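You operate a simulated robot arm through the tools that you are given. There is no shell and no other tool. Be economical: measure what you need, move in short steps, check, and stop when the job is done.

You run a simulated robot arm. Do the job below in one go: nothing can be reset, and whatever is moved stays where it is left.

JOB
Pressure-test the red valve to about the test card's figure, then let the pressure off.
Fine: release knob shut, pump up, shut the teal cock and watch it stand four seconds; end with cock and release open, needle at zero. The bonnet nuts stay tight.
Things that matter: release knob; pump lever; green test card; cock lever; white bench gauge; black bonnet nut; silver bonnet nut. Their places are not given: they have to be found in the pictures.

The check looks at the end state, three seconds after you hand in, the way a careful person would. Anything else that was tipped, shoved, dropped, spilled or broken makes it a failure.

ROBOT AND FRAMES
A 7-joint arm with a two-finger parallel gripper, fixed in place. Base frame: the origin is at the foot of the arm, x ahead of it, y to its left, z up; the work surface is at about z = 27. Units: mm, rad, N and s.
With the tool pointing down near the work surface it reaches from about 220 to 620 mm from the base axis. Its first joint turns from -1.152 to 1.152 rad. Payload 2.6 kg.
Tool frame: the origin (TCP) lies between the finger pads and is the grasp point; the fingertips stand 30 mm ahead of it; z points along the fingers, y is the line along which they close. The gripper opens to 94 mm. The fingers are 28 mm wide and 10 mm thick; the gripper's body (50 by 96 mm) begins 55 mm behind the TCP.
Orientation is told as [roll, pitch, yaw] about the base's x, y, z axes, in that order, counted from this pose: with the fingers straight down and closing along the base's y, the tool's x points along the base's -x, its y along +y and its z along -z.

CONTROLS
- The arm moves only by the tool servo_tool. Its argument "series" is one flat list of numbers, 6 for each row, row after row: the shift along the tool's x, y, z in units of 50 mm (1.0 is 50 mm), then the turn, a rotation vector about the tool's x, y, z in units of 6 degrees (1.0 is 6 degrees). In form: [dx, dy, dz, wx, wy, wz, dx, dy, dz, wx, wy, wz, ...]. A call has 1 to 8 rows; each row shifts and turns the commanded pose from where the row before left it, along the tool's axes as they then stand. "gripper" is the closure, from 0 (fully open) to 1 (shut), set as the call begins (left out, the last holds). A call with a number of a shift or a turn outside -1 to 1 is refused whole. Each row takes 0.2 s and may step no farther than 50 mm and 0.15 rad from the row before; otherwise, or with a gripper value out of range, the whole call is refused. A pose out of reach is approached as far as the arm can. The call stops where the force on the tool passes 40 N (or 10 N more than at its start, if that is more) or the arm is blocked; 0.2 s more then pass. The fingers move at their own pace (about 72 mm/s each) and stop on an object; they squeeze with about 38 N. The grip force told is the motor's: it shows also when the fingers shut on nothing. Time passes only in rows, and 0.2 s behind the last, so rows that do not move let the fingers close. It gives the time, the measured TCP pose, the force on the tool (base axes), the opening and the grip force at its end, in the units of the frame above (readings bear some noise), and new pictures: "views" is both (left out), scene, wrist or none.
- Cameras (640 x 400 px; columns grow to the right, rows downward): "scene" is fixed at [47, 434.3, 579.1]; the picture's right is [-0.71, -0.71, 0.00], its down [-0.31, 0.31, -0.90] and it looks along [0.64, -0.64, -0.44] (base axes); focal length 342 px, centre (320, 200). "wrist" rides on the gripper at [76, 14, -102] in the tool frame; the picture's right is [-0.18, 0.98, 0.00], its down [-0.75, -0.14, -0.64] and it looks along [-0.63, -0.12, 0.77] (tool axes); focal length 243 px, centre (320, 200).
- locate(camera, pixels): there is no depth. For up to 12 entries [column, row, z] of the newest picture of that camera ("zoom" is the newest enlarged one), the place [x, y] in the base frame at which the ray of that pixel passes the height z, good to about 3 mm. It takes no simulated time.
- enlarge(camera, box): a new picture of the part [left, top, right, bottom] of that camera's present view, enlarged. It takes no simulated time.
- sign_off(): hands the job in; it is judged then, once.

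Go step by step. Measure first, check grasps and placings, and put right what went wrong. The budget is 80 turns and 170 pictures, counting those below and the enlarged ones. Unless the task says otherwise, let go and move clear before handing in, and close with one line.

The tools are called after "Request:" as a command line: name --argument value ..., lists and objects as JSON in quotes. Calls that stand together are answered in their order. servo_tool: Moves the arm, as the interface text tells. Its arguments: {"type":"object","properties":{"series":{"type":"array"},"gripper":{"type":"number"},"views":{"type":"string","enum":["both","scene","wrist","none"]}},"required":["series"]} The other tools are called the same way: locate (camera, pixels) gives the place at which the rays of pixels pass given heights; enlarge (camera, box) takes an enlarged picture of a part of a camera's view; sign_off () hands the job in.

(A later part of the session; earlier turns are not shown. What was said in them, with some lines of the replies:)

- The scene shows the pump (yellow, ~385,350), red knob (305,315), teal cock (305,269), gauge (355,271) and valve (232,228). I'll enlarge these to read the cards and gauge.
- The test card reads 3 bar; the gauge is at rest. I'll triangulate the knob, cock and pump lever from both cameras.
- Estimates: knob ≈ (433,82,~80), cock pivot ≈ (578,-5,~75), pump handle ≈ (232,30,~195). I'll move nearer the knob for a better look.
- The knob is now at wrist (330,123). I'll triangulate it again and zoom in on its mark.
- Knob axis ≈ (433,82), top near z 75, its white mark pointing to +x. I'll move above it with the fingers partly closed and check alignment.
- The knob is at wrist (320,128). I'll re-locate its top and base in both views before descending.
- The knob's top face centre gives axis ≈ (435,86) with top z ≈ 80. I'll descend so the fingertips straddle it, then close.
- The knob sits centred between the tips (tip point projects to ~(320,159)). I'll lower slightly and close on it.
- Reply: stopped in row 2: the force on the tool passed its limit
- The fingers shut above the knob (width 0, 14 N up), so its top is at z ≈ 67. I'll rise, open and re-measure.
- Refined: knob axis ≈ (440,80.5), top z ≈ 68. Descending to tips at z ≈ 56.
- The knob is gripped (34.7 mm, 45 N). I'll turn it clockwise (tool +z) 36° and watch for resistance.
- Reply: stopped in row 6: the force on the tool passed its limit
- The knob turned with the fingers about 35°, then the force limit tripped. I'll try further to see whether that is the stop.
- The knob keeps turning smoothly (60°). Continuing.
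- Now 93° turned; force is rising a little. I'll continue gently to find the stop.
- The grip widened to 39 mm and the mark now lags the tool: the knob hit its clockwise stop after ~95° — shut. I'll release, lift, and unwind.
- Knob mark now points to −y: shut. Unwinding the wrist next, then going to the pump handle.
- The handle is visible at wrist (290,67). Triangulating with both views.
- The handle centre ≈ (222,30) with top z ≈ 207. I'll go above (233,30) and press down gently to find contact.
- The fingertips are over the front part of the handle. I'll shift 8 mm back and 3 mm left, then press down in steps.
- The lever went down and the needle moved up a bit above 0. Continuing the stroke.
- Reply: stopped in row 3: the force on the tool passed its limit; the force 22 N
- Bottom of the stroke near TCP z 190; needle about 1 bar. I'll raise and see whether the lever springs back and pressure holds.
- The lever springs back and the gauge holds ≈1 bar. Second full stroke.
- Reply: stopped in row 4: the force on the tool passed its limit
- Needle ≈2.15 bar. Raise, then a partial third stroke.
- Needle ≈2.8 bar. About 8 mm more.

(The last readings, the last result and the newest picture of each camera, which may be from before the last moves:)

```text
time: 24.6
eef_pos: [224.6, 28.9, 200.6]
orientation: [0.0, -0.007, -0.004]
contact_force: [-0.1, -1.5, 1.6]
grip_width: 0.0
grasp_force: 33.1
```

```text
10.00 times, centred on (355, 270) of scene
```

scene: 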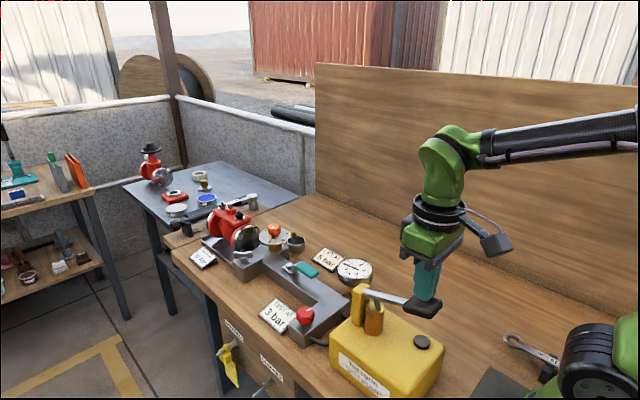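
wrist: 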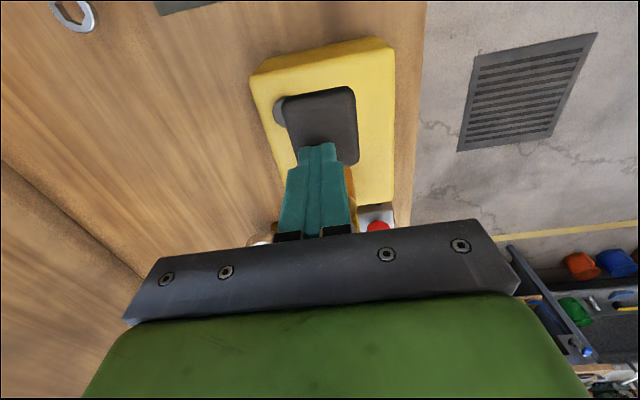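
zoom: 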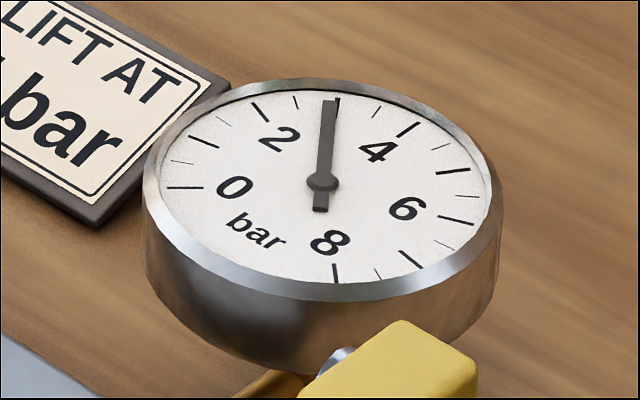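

Needle ≈3.0 bar. I'll raise off the lever and go to the cock.

Request:
servo_tool --series '[0, 0, -0.8, 0, 0, 0, 0, 0, -0.8, 0, 0, 0, -0.9, -0.1, 0, 0, 0, 0, -0.9, -0.1, 0, 0, 0, 0, -0.9, -0.1, 0, 0, 0, 0, -0.9, -0.1, 0.2, 0, 0, 0, -0.9, -0.1, 0.3, 0, 0, 0, -0.8, -0.1, 0.5, 0, 0, 0]'

Request:
enlarge --camera "scene" --box '[330, 250, 380, 290]'

Request:
enlarge --camera "wrist" --box '[240, 80, 400, 180]'

```text
time: 26.4
eef_pos: [486.9, -3.8, 231.8]
orientation: [0.0, -0.01, -0.002]
contact_force: [-0.7, -0.1, -0.1]
grip_width: 0.0
grasp_force: 32.5
```

scene: 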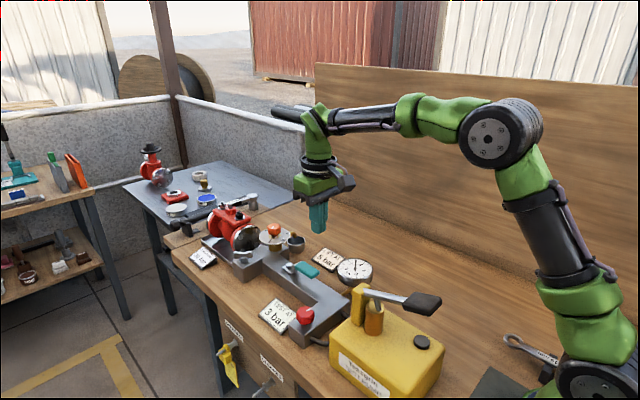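
wrist: 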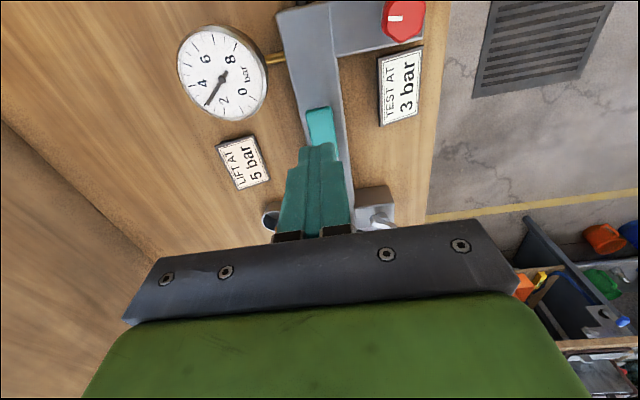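

```text
10.00 times, centred on (355, 270) of scene
```

zoom: 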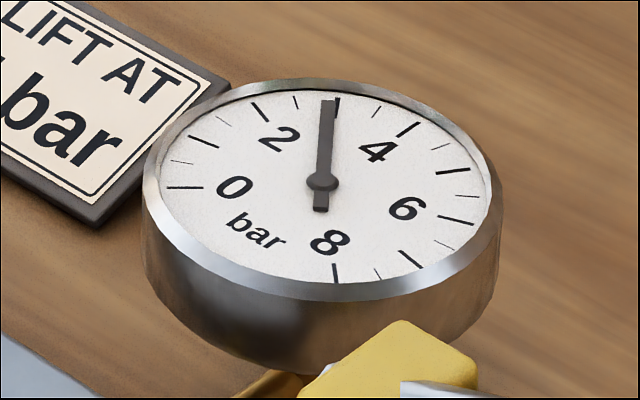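

```text
4.00 times, centred on (320, 130) of wrist
```

zoom: 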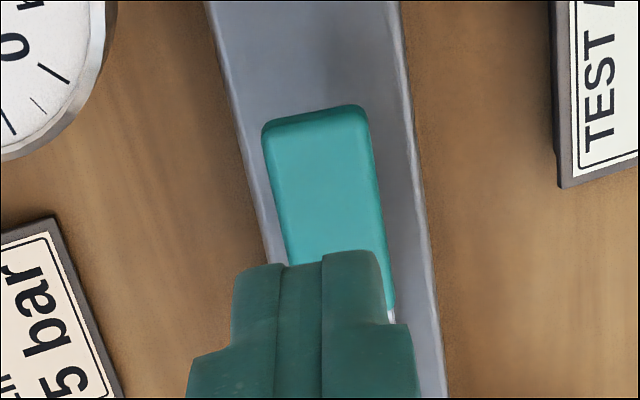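

Gauge still ≈3. I'll zoom on the cock to place its handle and pivot exactly.

Request:
enlarge --camera "scene" --box '[265, 245, 345, 295]'

Request:
locate --camera "wrist" --pixels '[[319.5, 109, 70], [319.5, 109, 80], [319.5, 109, 90], [308, 120, 75], [308, 120, 85], [333, 118, 75], [333, 118, 85], [325, 159, 75], [325, 159, 85]]'

```text
8.00 times, centred on (305, 270) of scene
```

zoom: 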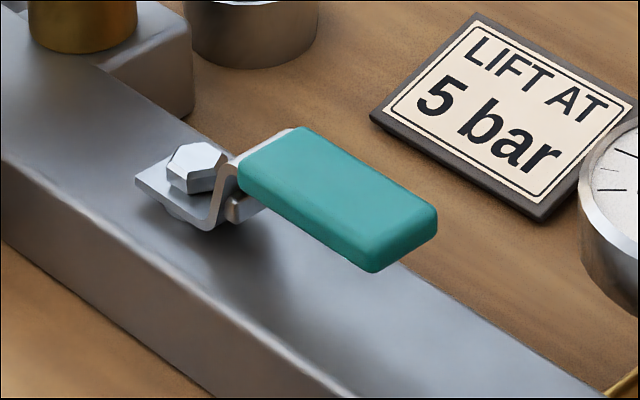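

```text
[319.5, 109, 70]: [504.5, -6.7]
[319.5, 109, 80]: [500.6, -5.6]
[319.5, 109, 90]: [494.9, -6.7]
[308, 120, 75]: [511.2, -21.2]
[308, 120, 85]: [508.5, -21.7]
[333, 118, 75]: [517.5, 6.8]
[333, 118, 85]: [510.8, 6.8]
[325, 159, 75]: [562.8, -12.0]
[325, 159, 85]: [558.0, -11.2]
```

Request:
locate --camera "zoom" --pixels '[[405, 232, 70], [405, 232, 80], [405, 232, 90], [372, 255, 70], [372, 255, 80], [270, 155, 75], [270, 155, 85], [195, 155, 60], [195, 155, 70], [195, 155, 80]]'

```text
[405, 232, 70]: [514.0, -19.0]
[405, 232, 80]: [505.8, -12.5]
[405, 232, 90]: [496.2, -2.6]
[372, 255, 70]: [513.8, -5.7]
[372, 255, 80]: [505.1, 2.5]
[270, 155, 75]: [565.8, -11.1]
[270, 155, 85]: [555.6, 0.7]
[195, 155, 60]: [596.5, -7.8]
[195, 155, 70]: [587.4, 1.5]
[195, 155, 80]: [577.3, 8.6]
```

Handle spans x≈507–558, y≈−19..+6, top z≈80; pivot ≈(590,−4). I'll lower the closed fingertips beside it on the −y side to push it clockwise.

Request:
servo_tool --series '[-0.4, -0.42, 0, 0, 0, 0, -0.4, -0.42, 0, 0, 0, 0, 0, 0, 0.9, 0, 0, 0, 0, 0, 0.9, 0, 0, 0, 0, 0, 0.86, 0, 0, 0]'

Request:
enlarge --camera "scene" --box '[265, 245, 345, 295]'

```text
time: 27.6
eef_pos: [529.4, -43.7, 99.0]
orientation: [0.0, -0.007, -0.003]
contact_force: [0.0, -0.1, -0.4]
grip_width: 0.0
grasp_force: 32.9
```

scene: 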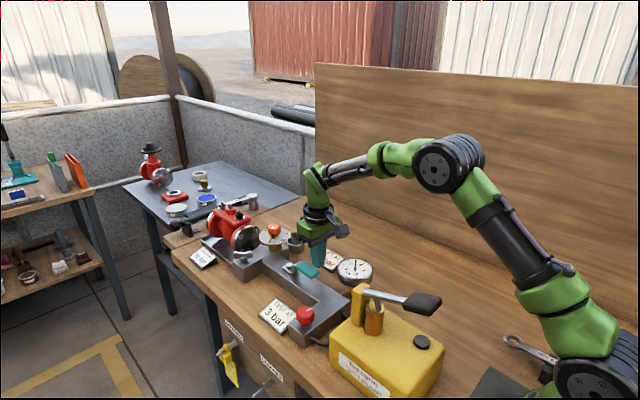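
wrist: 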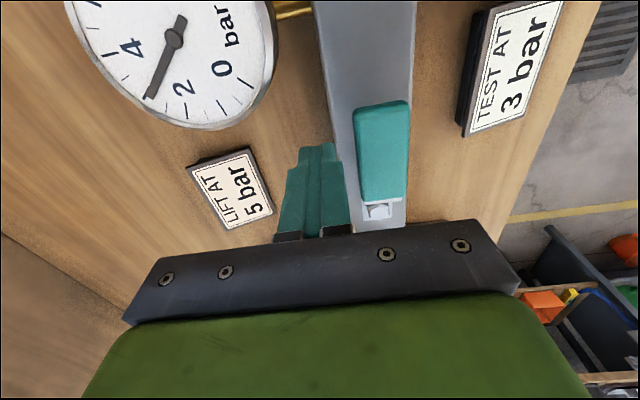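

```text
8.00 times, centred on (305, 270) of scene
```

zoom: 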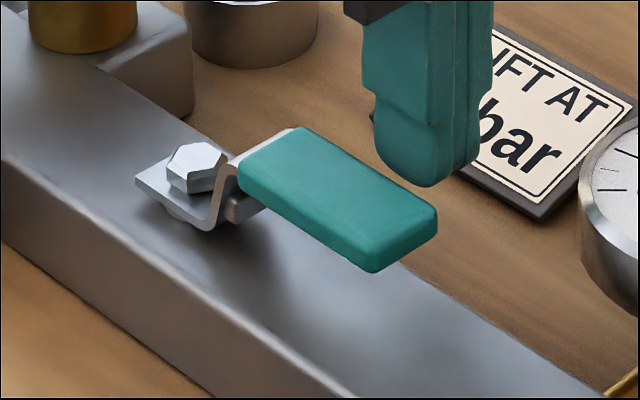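

Tips are level with the handle's middle. Pushing toward +y along the first part of the arc.

Request:
servo_tool --series '[0.03, 0.3, 0, 0, 0, 0, 0.03, 0.24, 0, 0, 0, 0, 0, 0.24, 0, 0, 0, 0]'

Request:
enlarge --camera "scene" --box '[265, 245, 345, 295]'

```text
time: 28.4
eef_pos: [526.8, -4.7, 97.6]
orientation: [0.0, -0.007, -0.004]
contact_force: [0.1, -0.9, 0.3]
grip_width: 0.1
grasp_force: 33.2
```

scene: 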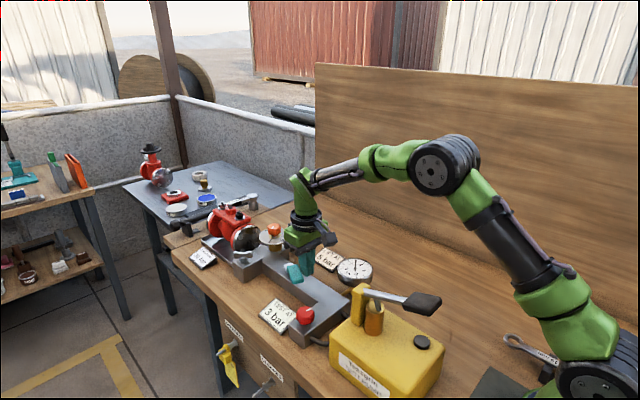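
wrist: 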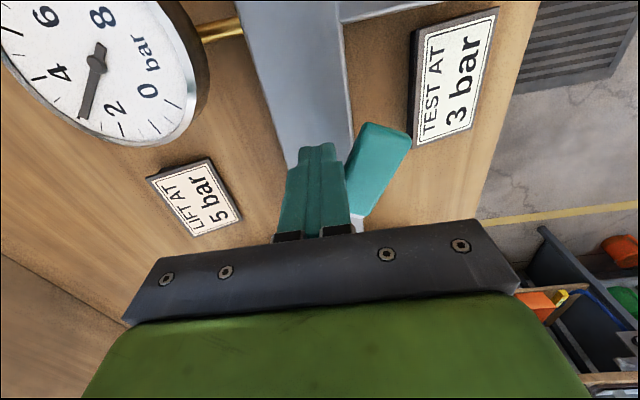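

```text
8.00 times, centred on (305, 270) of scene
```

zoom: 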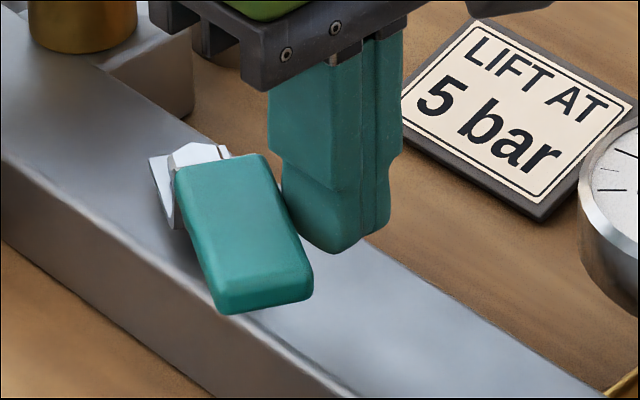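

The cock turns freely. Continuing the arc.

Request:
servo_tool --series '[-0.04, 0.44, 0, 0, 0, 0, -0.2, 0.4, 0, 0, 0, 0, -0.24, 0.24, 0, 0, 0, 0, -0.22, 0.16, 0, 0, 0, 0]'

Request:
enlarge --camera "scene" --box '[265, 245, 345, 295]'

```text
time: 29.4
eef_pos: [562.5, 60.1, 97.1]
orientation: [0.001, -0.006, -0.003]
contact_force: [0.4, -0.1, -0.1]
grip_width: 0.0
grasp_force: 33.3
```

scene: 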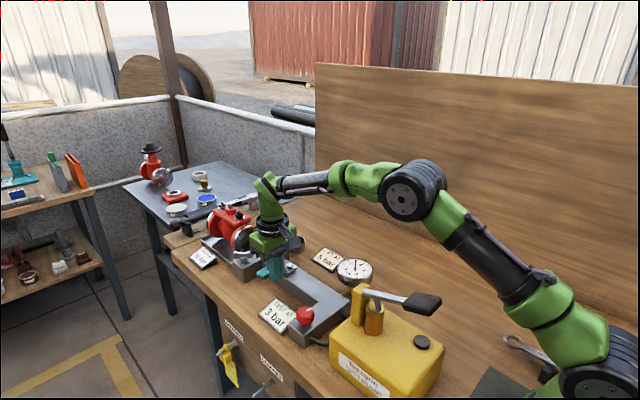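
wrist: 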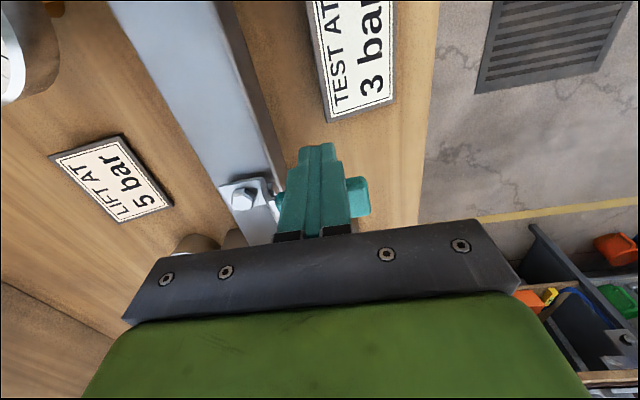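

```text
8.00 times, centred on (305, 270) of scene
```

zoom: 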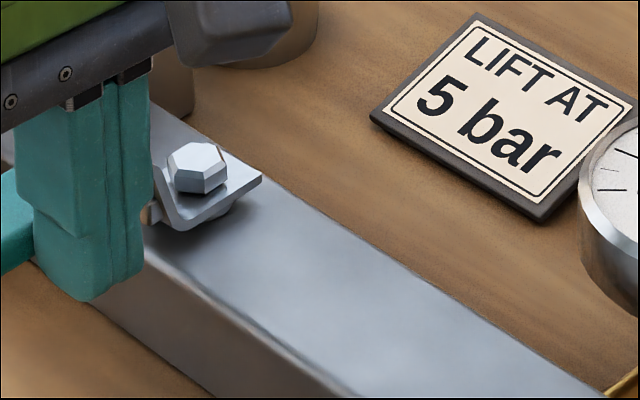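

The handle is near 90°. I'll nudge +x gently until it meets its stop.

Request:
servo_tool --series '[-0.08, 0, 0, 0, 0, 0, -0.08, 0, 0, 0, 0, 0, -0.08, 0, 0, 0, 0, 0]'

Request:
enlarge --camera "scene" --box '[245, 245, 325, 295]'

```text
time: 30.1
eef_pos: [565.8, 59.6, 99.1]
orientation: [0.002, 0.011, -0.012]
contact_force: [-7.5, -1.2, 1.8]
grip_width: 0.1
grasp_force: 33.3
stopped in row 3: the force on the tool passed its limit (the readings are from after the stop); the commanded pose is now the measured one
```

scene: 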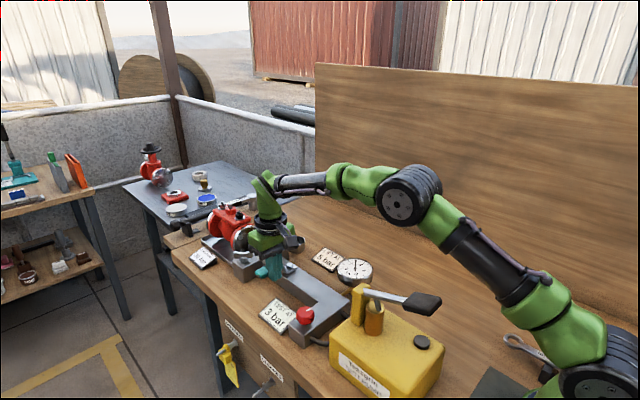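
wrist: 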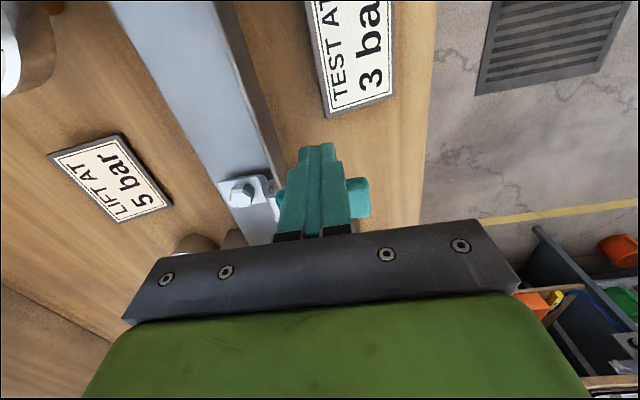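

```text
8.00 times, centred on (285, 270) of scene
```

zoom: 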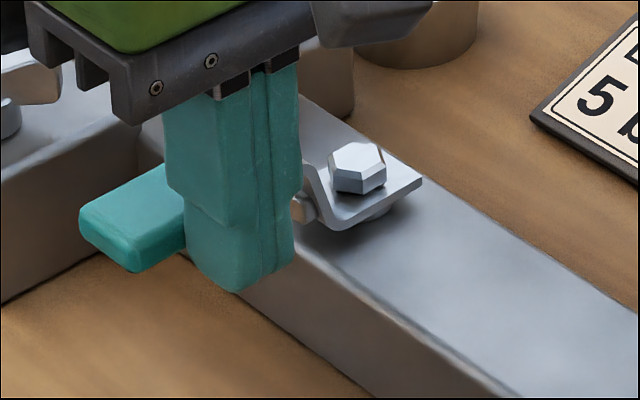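

The cock hit its stop at 90°: shut. I'll back off, note the gauge, and let it stand over four seconds.

Request:
servo_tool --series '[0.3, 0, 0, 0, 0, 0, 0.3, 0, 0, 0, 0, 0]' --views "none"

Request:
enlarge --camera "scene" --box '[330, 250, 380, 290]'

Request:
servo_tool --series '[0, 0, -0.5, 0, 0, 0, 0, 0, -0.5, 0, 0, 0, 0, 0, 0, 0, 0, 0, 0, 0, 0, 0, 0, 0, 0, 0, 0, 0, 0, 0, 0, 0, 0, 0, 0, 0, 0, 0, 0, 0, 0, 0, 0, 0, 0, 0, 0, 0]' --views "none"

Request:
servo_tool --series '[0, 0, 0, 0, 0, 0, 0, 0, 0, 0, 0, 0, 0, 0, 0, 0, 0, 0, 0, 0, 0, 0, 0, 0, 0, 0, 0, 0, 0, 0, 0, 0, 0, 0, 0, 0, 0, 0, 0, 0, 0, 0, 0, 0, 0, 0, 0, 0]' --views "none"

Request:
servo_tool --series '[0, 0, 0, 0, 0, 0, 0, 0, 0, 0, 0, 0, 0, 0, 0, 0, 0, 0, 0, 0, 0, 0, 0, 0, 0, 0, 0, 0, 0, 0, 0, 0, 0, 0, 0, 0, 0, 0, 0, 0, 0, 0, 0, 0, 0, 0, 0, 0]'

Request:
enlarge --camera "scene" --box '[330, 250, 380, 290]'

Request:
enlarge --camera "scene" --box '[200, 200, 300, 270]'

```text
time: 30.7
eef_pos: [536.4, 59.9, 97.5]
orientation: [0.002, 0.007, -0.009]
contact_force: [0.1, -0.2, 0.5]
grip_width: 0.2
grasp_force: 32.9
```

```text
10.00 times, centred on (355, 270) of scene
```

zoom: 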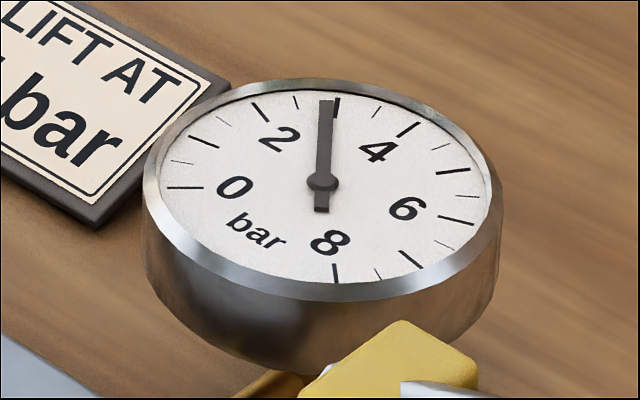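

```text
time: 32.5
eef_pos: [536.7, 59.9, 148.0]
orientation: [0.005, 0.009, -0.009]
contact_force: [0.2, 0.1, 0.0]
grip_width: 0.0
grasp_force: 32.7
```

```text
time: 34.3
eef_pos: [536.9, 60.4, 147.5]
orientation: [0.003, 0.01, -0.009]
contact_force: [0.6, 0.5, -0.6]
grip_width: 0.0
grasp_force: 32.7
```

```text
time: 36.1
eef_pos: [536.7, 60.0, 147.0]
orientation: [0.003, 0.008, -0.012]
contact_force: [-0.1, -0.5, 0.2]
grip_width: 0.0
grasp_force: 32.7
```

scene: 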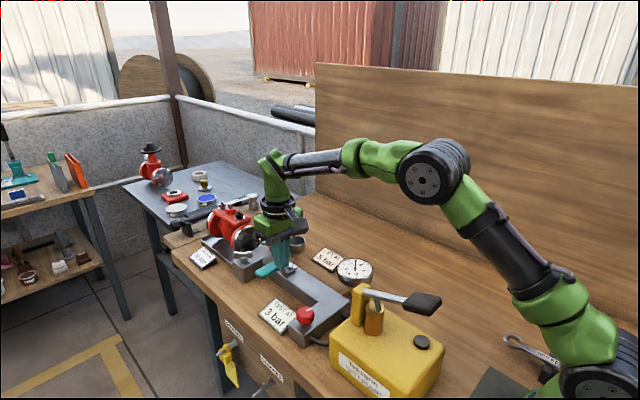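
wrist: 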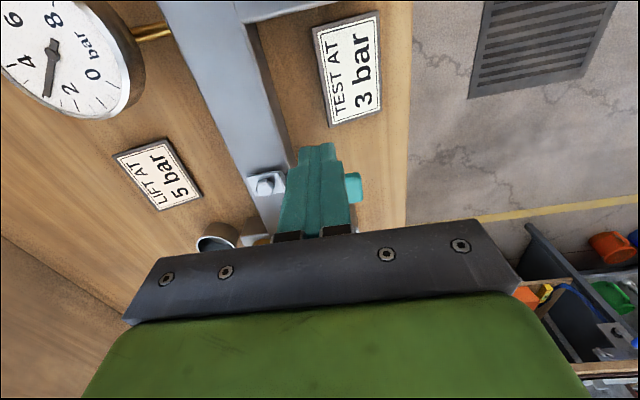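

```text
10.00 times, centred on (355, 270) of scene
```

zoom: 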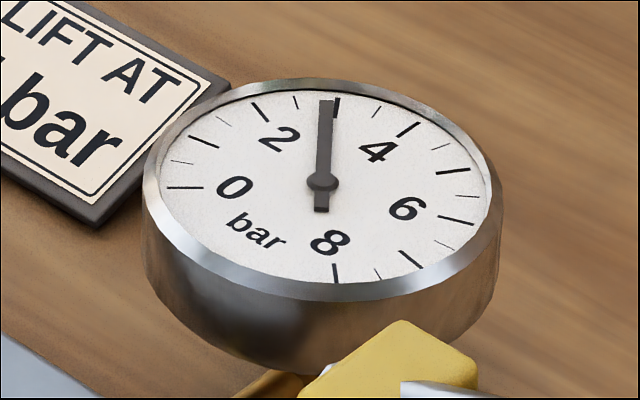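

```text
5.71 times, centred on (250, 235) of scene
```

zoom: 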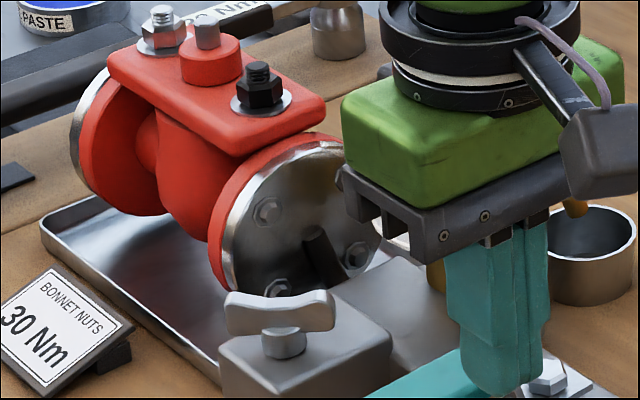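

Pressure stood at 3.0 bar for over 5 s with no leak. Now to reopen the cock I need to push from its +x side; checking clearance to the wing-valve block.

Request:
locate --camera "zoom" --pixels '[[390, 340, 60], [390, 340, 75], [340, 275, 60], [340, 275, 75], [222, 350, 60], [222, 350, 75], [330, 320, 85], [330, 320, 100], [230, 305, 100], [400, 385, 80]]'

Request:
enlarge --camera "scene" --box '[220, 230, 320, 300]'

```text
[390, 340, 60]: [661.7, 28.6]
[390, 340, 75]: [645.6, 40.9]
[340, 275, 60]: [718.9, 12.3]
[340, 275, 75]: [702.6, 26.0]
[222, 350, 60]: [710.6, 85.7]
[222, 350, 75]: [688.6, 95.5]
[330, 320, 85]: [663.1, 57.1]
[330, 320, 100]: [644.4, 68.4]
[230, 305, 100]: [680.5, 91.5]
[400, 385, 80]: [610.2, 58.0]
```

```text
5.71 times, centred on (270, 265) of scene
```

zoom: 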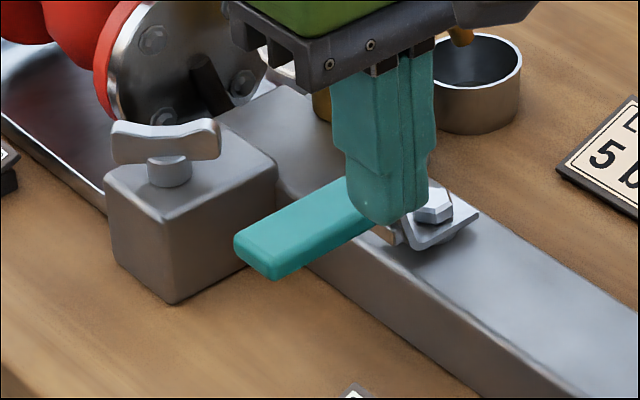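

The gap to the block (x ≥ 645) is enough for a straddling finger. I'll rotate the gripper 90°, and straddle the handle to swing it back.

Request:
servo_tool --series '[0, 0, -0.3, 0, 0, 1, 0, 0, 0, 0, 0, 1, 0, 0, 0, 0, 0, 1, 0, 0, 0, 0, 0, 1, 0, 0, 0, 0, 0, 1, 0, 0, 0, 0, 0, 1, 0, 0, 0, 0, 0, 1, 0, 0, 0, 0, 0, 1]' --gripper 0.4 --views "none"

Request:
servo_tool --series '[0, 0, 0, 0, 0, 1, 0, 0, 0, 0, 0, 1, 0, 0, 0, 0, 0, 1, 0, 0, 0, 0, 0, 1, 0, 0, 0, 0, 0, 1, 0, 0, 0, 0, 0, 1, 0, 0, 0, 0, 0, 0.9]' --views "none"

Request:
servo_tool --series '[-0.05, 0.53, 0, 0, 0, 0, -0.05, 0.53, 0, 0, 0, 0, 0, 0, 0, 0, 0, 0]'

Request:
enlarge --camera "scene" --box '[220, 230, 320, 300]'

```text
time: 37.9
eef_pos: [539.0, 59.3, 162.5]
orientation: [-0.004, 0.009, -0.85]
contact_force: [0.2, -1.0, 0.5]
grip_width: 56.4
grasp_force: 0.1
```

```text
time: 39.5
eef_pos: [539.1, 59.8, 163.2]
orientation: [-0.008, 0.003, -1.571]
contact_force: [-0.2, -0.6, 0.7]
grip_width: 56.3
grasp_force: 0.0
```

```text
time: 40.3
eef_pos: [589.8, 53.5, 161.1]
orientation: [-0.007, 0.003, -1.57]
contact_force: [-1.2, -0.1, -1.0]
grip_width: 56.4
grasp_force: 0.1
```

scene: 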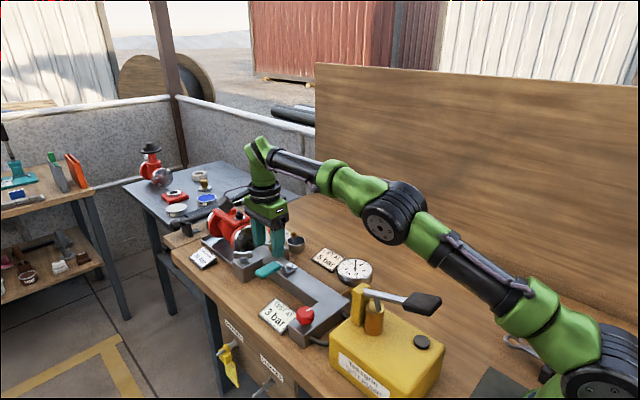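
wrist: 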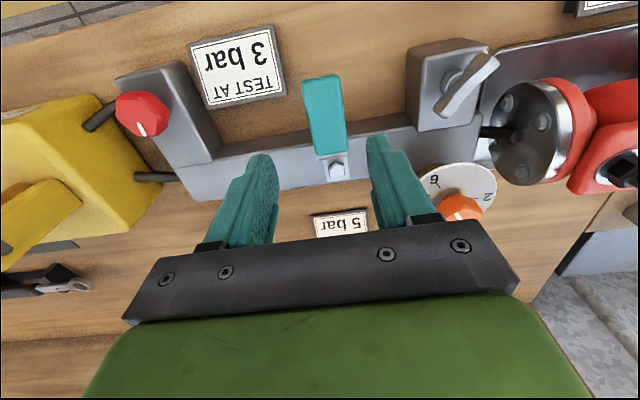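

```text
5.71 times, centred on (270, 265) of scene
```

zoom: 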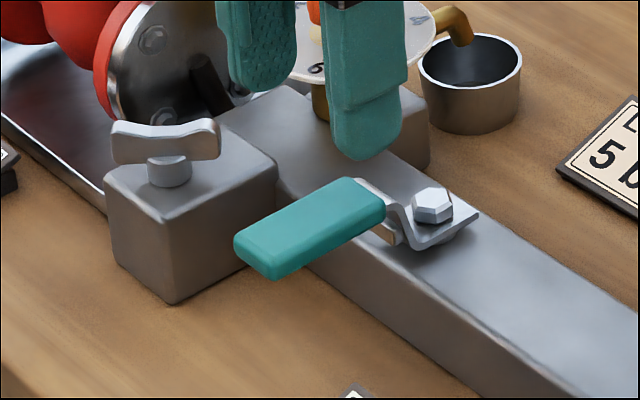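

Handle centre ≈(594,60), pivot ≈(595,−2). Aligning, narrowing to ~46 mm and descending.

Request:
servo_tool --series '[0.09, 0.1, 0, 0, 0, 0, 0, 0, 0.6, 0, 0, 0, 0, 0, 0.6, 0, 0, 0]' --gripper 0.5

Request:
enlarge --camera "scene" --box '[220, 230, 320, 300]'

```text
time: 41.1
eef_pos: [594.9, 59.7, 101.6]
orientation: [-0.009, 0.003, -1.571]
contact_force: [0.6, -0.4, 0.3]
grip_width: 46.9
grasp_force: 0.0
```

scene: 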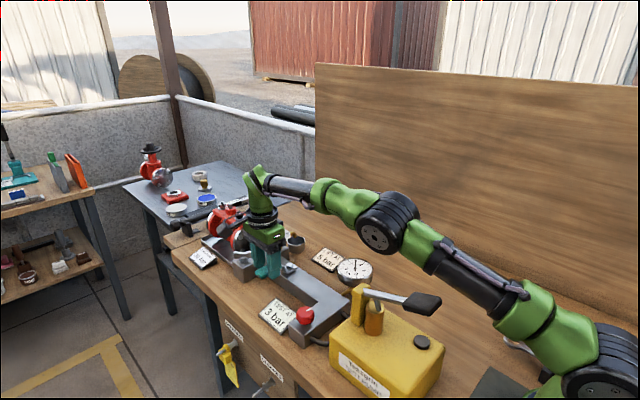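
wrist: 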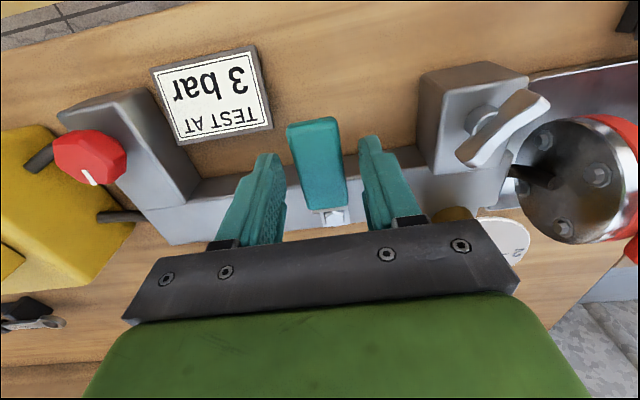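

```text
5.71 times, centred on (270, 265) of scene
```

zoom: 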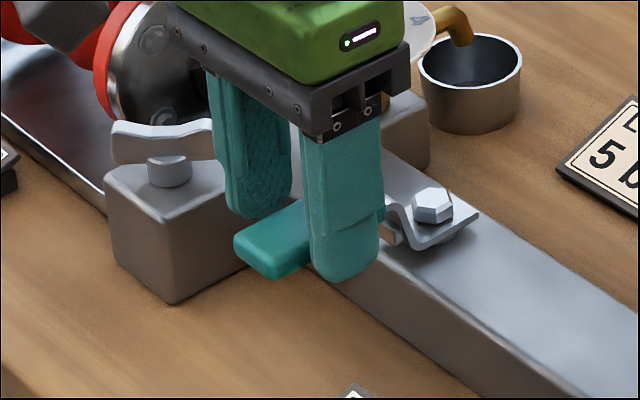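

The handle is well straddled. Closing loosely to ~30 mm and swinging it counter-clockwise around the pivot.

Request:
servo_tool --series '[0, 0, 0.06, 0, 0, 0, -0.007, -0.128, 0, 0, 0, -1, -0.007, -0.128, 0, 0, 0, -1, -0.007, -0.128, 0, 0, 0, -1, -0.007, -0.128, 0, 0, 0, -1, -0.007, -0.128, 0, 0, 0, -1, -0.007, -0.128, 0, 0, 0, -1, -0.007, -0.128, 0, 0, 0, -1]' --gripper 0.67

Request:
enlarge --camera "scene" --box '[240, 230, 340, 300]'

```text
time: 42.9
eef_pos: [554.8, 42.6, 98.7]
orientation: [-0.003, 0.008, -0.835]
contact_force: [0.6, 0.7, 0.0]
grip_width: 31.6
grasp_force: 0.8
```

scene: 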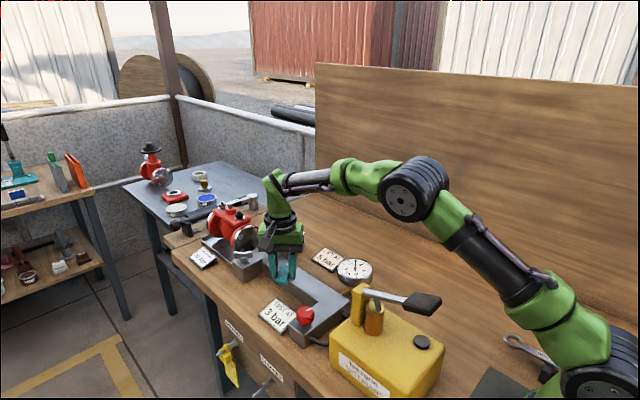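
wrist: 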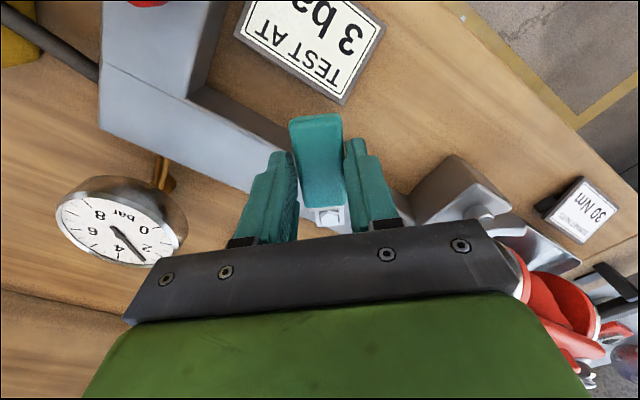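

```text
5.71 times, centred on (290, 265) of scene
```

zoom: 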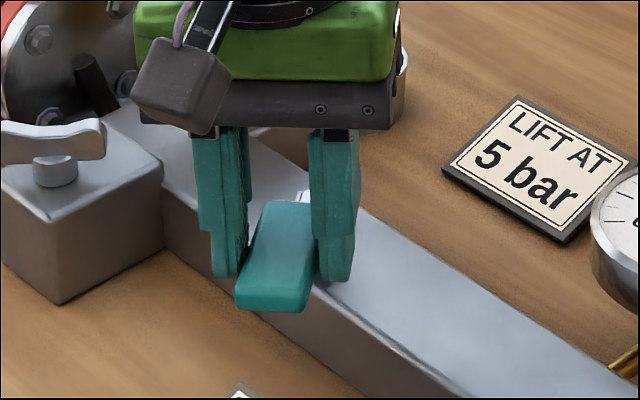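

The handle is following. Continuing the second half.

Request:
servo_tool --series '[-0.007, -0.128, 0, 0, 0, -1, -0.007, -0.128, 0, 0, 0, -1, -0.007, -0.128, 0, 0, 0, -1, -0.007, -0.128, 0, 0, 0, -1, -0.007, -0.128, 0, 0, 0, -1, -0.007, -0.128, 0, 0, 0, -1, -0.007, -0.128, 0, 0, 0, -1, -0.007, -0.12, 0, 0, 0, -1]'

Request:
enlarge --camera "scene" --box '[240, 230, 340, 300]'

Request:
enlarge --camera "wrist" --box '[240, 80, 400, 240]'

```text
time: 44.7
eef_pos: [535.7, -2.5, 100.2]
orientation: [0.003, 0.007, 0.001]
contact_force: [-1.0, 1.0, -0.8]
grip_width: 32.2
grasp_force: 0.6
```

scene: 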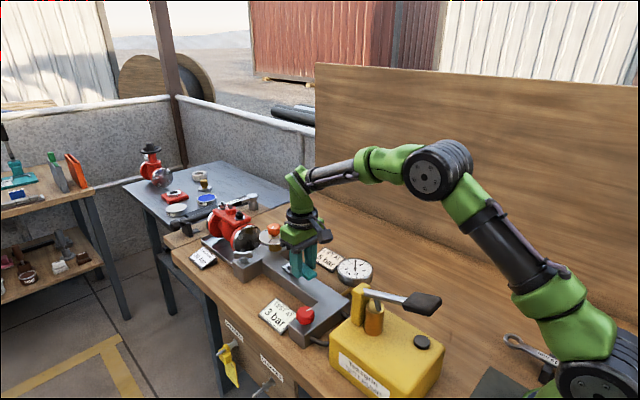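
wrist: 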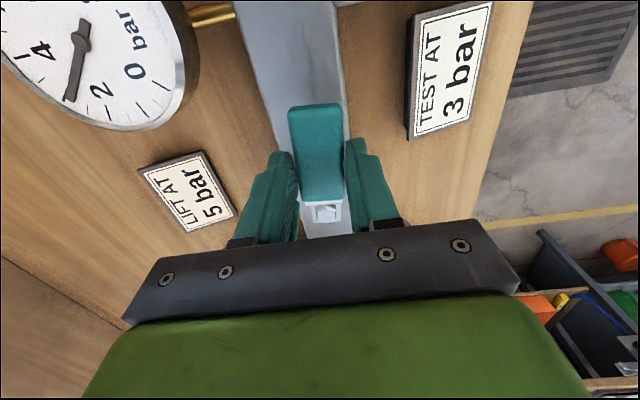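

```text
5.71 times, centred on (290, 265) of scene
```

zoom: 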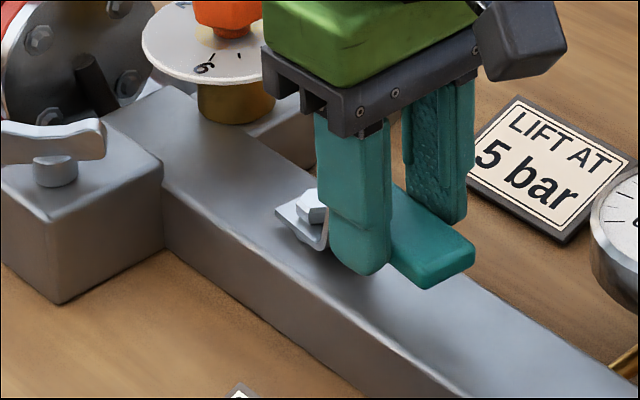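

```text
2.50 times, centred on (320, 160) of wrist
```

zoom: 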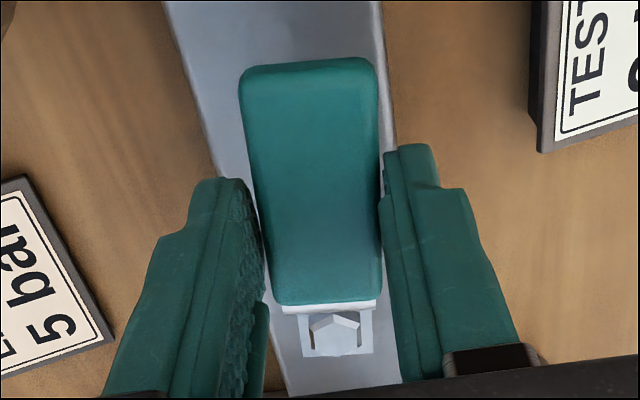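

Almost parallel to the manifold; I'll nudge −y until it reaches its stop.

Request:
servo_tool --series '[0, -0.08, 0, 0, 0, 0, 0, -0.08, 0, 0, 0, 0, 0, -0.08, 0, 0, 0, 0, 0, -0.08, 0, 0, 0, 0]' --views "none"

Request:
enlarge --camera "scene" --box '[265, 245, 345, 295]'

```text
time: 45.7
eef_pos: [535.5, -12.9, 99.6]
orientation: [0.01, 0.007, 0.003]
contact_force: [6.2, 16.8, -1.5]
grip_width: 40.5
grasp_force: 8.6
```

```text
8.00 times, centred on (305, 270) of scene
```

zoom: 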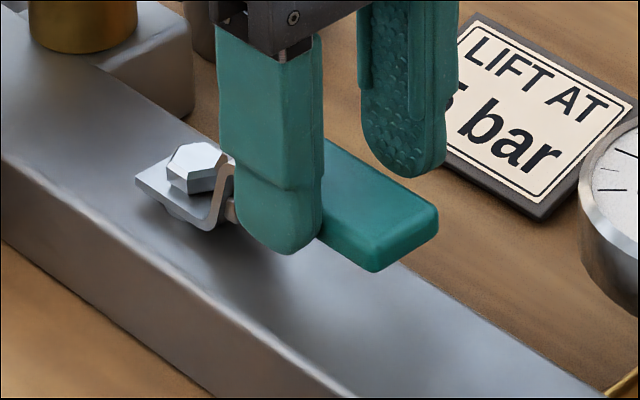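

The handle is exactly back at its original open stop. Opening, lifting clear, and moving above the release knob.

Request:
servo_tool --series '[0, 0.1, 0, 0, 0, 0, 0, 0, 0, 0, 0, 0, 0, 0, -0.7, 0, 0, 0, 0, 0, -0.9, 0, 0, 0, 0.63, 0.61, 0, 0, 0, 0, 0.63, 0.61, 0, 0, 0, 0, 0.64, 0.61, 0, 0, 0, 0]' --gripper 0.4 --views "none"

Request:
servo_tool --series '[0, 0, 0, 0, 0, 1, 0, 0, 0, 0, 0, 1, 0, 0, 0, 0, 0, 1, 0, 0, 0, 0, 0, 1, 0, 0, 0, 0, 0, 1, 0, 0, 0, 0, 0, 1, 0, 0, 0, 0, 0, 1, 0, 0, 0, 0, 0, 1]' --views "none"

Request:
servo_tool --series '[0, 0, 0, 0, 0, 1, 0, 0, 0, 0, 0, 1, 0, 0, 0, 0, 0, 1, 0, 0, 0, 0, 0, 1, 0, 0, 0, 0, 0, 1, 0, 0, 0, 0, 0, 1, 0, 0, 0, 0, 0, 1, 0, 0, 0.5, 0, 0, 0.5]'

Request:
enlarge --camera "scene" --box '[250, 240, 390, 340]'

```text
time: 47.3
eef_pos: [441.7, 78.1, 178.6]
orientation: [0.004, 0.009, -0.003]
contact_force: [-0.3, -0.2, -0.9]
grip_width: 56.3
grasp_force: 0.1
```

```text
time: 49.1
eef_pos: [440.4, 78.9, 181.3]
orientation: [-0.002, 0.009, -0.842]
contact_force: [0.9, 0.4, 0.3]
grip_width: 56.5
grasp_force: 0.1
```

```text
time: 50.9
eef_pos: [439.4, 77.6, 156.7]
orientation: [-0.007, 0.004, -1.626]
contact_force: [0.3, -0.4, -0.4]
grip_width: 56.5
grasp_force: 0.1
```

scene: 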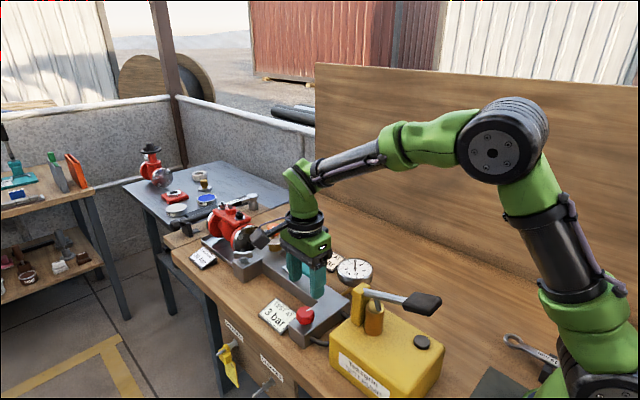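
wrist: 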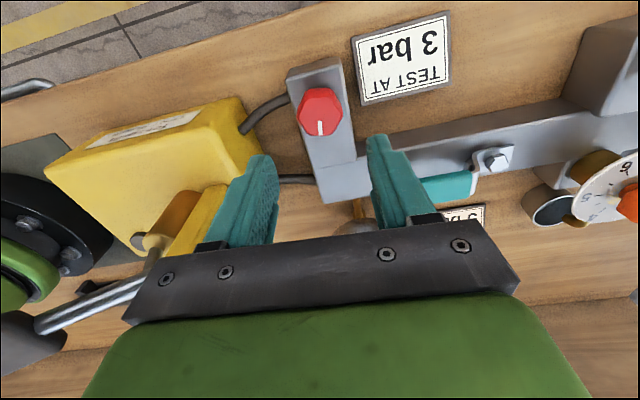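

```text
4.00 times, centred on (320, 290) of scene
```

zoom: 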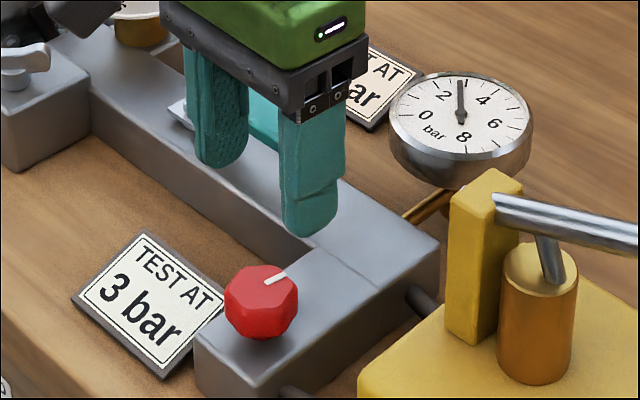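

Aligned above the knob with matching facets (mark toward the camera's lower side). Descending and gripping.

Request:
servo_tool --series '[0.07, 0.02, 0.48, 0, 0, 0, 0, 0, 0.48, 0, 0, 0, 0, 0, 0.47, 0, 0, 0]' --views "none"

Request:
servo_tool --series '[0, 0, 0, 0, 0, 0, 0, 0, 0, 0, 0, 0, 0, 0, 0, 0, 0, 0]' --gripper 1

```text
time: 51.7
eef_pos: [439.1, 84.2, 84.6]
orientation: [-0.007, 0.005, -1.624]
contact_force: [-0.1, -0.5, 0.1]
grip_width: 56.5
grasp_force: 0.0
```

```text
time: 52.5
eef_pos: [440.5, 83.1, 86.0]
orientation: [-0.008, 0.004, -1.624]
contact_force: [8.9, 2.0, -7.2]
grip_width: 34.7
grasp_force: 44.9
```

scene: 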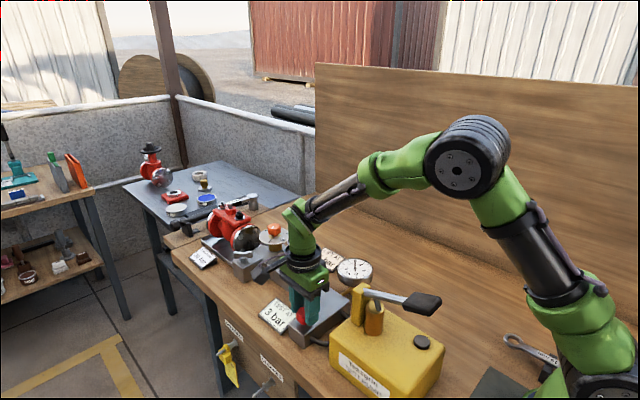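
wrist: 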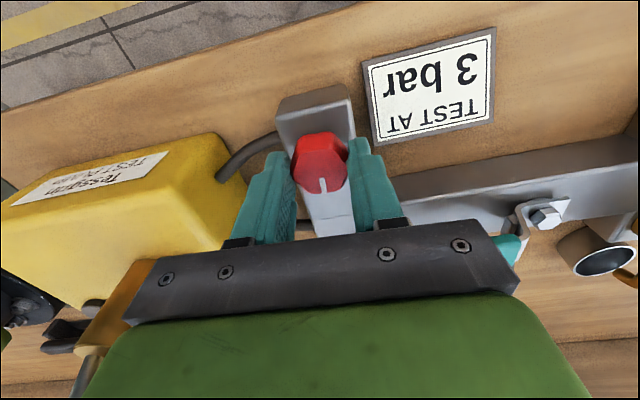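

Gripped at 34.7 mm. Turning the knob counter-clockwise to open.

Request:
servo_tool --series '[0, 0, 0, 0, 0, -0.8, 0, 0, 0, 0, 0, -0.8, 0, 0, 0, 0, 0, -0.8, 0, 0, 0, 0, 0, -0.8, 0, 0, 0, 0, 0, -0.8, 0, 0, 0, 0, 0, -0.8, 0, 0, 0, 0, 0, -0.8, 0, 0, 0, 0, 0, -0.8]' --views "none"

Request:
servo_tool --series '[0, 0, 0, 0, 0, -0.8, 0, 0, 0, 0, 0, -0.8, 0, 0, 0, 0, 0, -0.8, 0, 0, 0, 0, 0, -0.8, 0, 0, 0, 0, 0, -0.8, 0, 0, 0, 0, 0, -0.8, 0, 0, 0, 0, 0, -0.8, 0, 0, 0, 0, 0, -0.8]'

Request:
enlarge --camera "scene" --box '[250, 240, 390, 340]'

```text
time: 54.3
eef_pos: [439.8, 82.4, 84.2]
orientation: [-0.01, 0.012, -0.955]
contact_force: [-25.3, 4.2, 18.8]
grip_width: 34.8
grasp_force: 45.3
```

```text
time: 56.1
eef_pos: [439.4, 82.3, 85.0]
orientation: [-0.001, 0.014, -0.283]
contact_force: [-21.5, 7.3, 5.2]
grip_width: 34.9
grasp_force: 45.2
```

scene: 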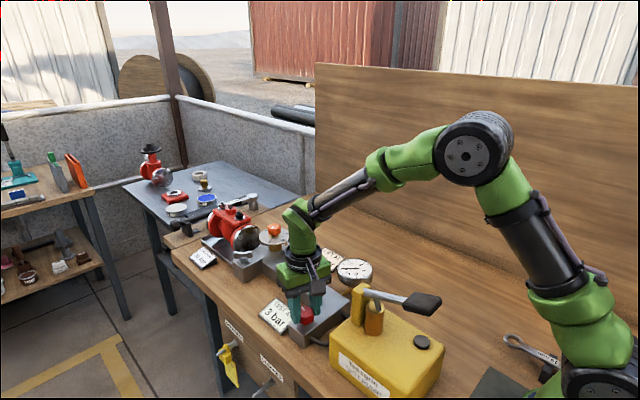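
wrist: 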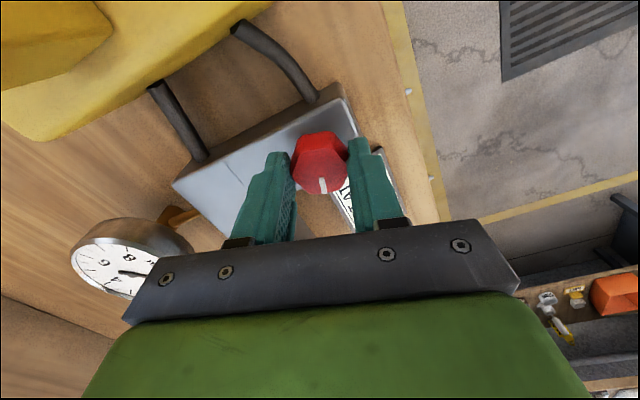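

```text
4.00 times, centred on (320, 290) of scene
```

zoom: 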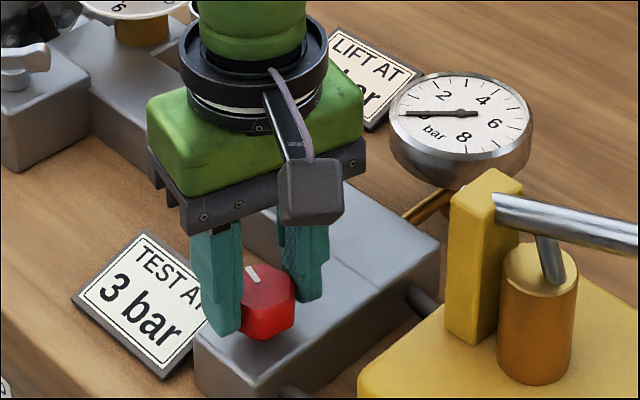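

Needle is at zero. Turning the last ~16° to where it started.

Request:
servo_tool --series '[0, 0, 0, 0, 0, -0.7, 0, 0, 0, 0, 0, -0.7, 0, 0, 0, 0, 0, -0.7, 0, 0, 0, 0, 0, -0.6]' --views "none"

Request:
servo_tool --series '[0, 0, 0, 0, 0, 0, 0, 0, 0, 0, 0, 0, 0, 0, -0.8, 0, 0, 0, 0, 0, -0.8, 0, 0, 0, 0, 0, -0.9, 0, 0, 0, 0.8, 0, -0.5, 0, 0, 0, 0.8, 0, -0.5, 0, 0, 0]' --gripper 0.35

Request:
enlarge --camera "scene" --box '[240, 230, 400, 350]'

Request:
enlarge --camera "scene" --box '[160, 180, 320, 280]'

Request:
enlarge --camera "scene" --box '[330, 250, 380, 290]'

```text
time: 57.1
eef_pos: [439.9, 82.1, 83.0]
orientation: [0.003, 0.015, -0.002]
contact_force: [-14.0, 11.1, -0.2]
grip_width: 34.8
grasp_force: 45.2
```

```text
time: 58.7
eef_pos: [363.0, 82.5, 260.4]
orientation: [0.004, 0.01, 0.001]
contact_force: [0.6, 0.1, 0.3]
grip_width: 61.1
grasp_force: 0.1
```

scene: 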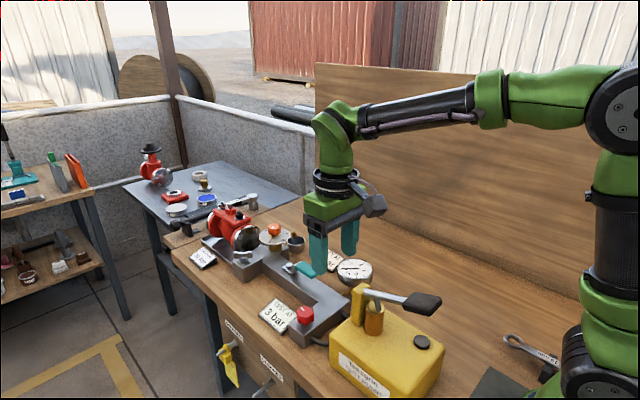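
wrist: 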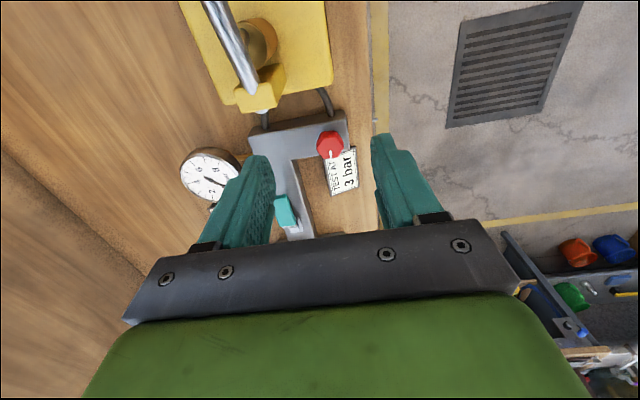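

```text
3.33 times, centred on (320, 290) of scene
```

zoom: 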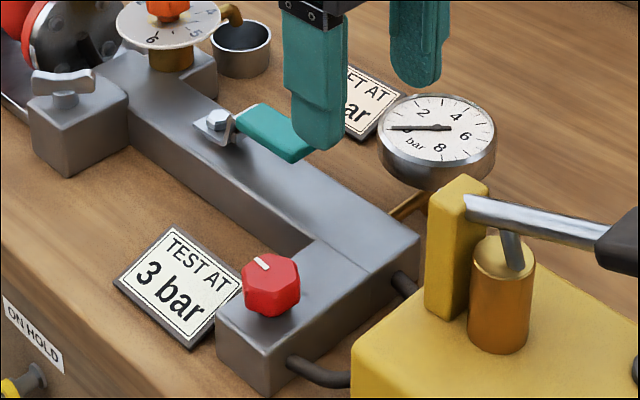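

```text
4.00 times, centred on (240, 230) of scene
```

zoom: 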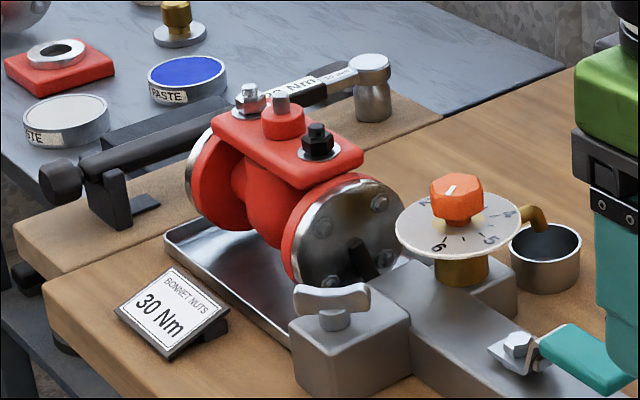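

```text
10.00 times, centred on (355, 270) of scene
```

zoom: 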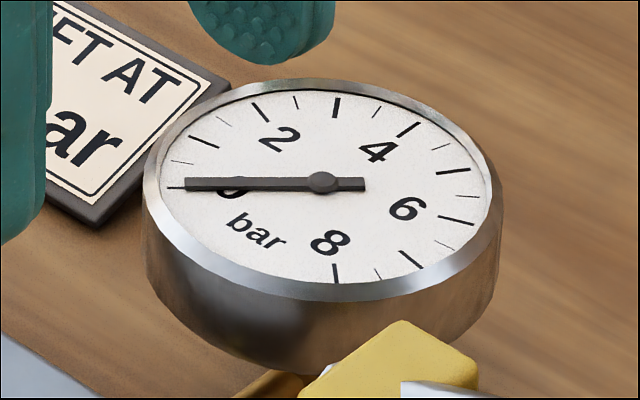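

The needle is at 0. The knob mark and cock lever are back in their starting open positions, the bonnet nuts are untouched, and the arm is clear, so I'm handing in.

Request:
sign_off

```text
The job is handed in.
```

The red valve was pumped to about 3 bar and stood about 5.4 seconds with the cock shut and no visible drop. The pressure was then let off, leaving the cock and release open, the needle at zero and the bonnet nuts untouched.
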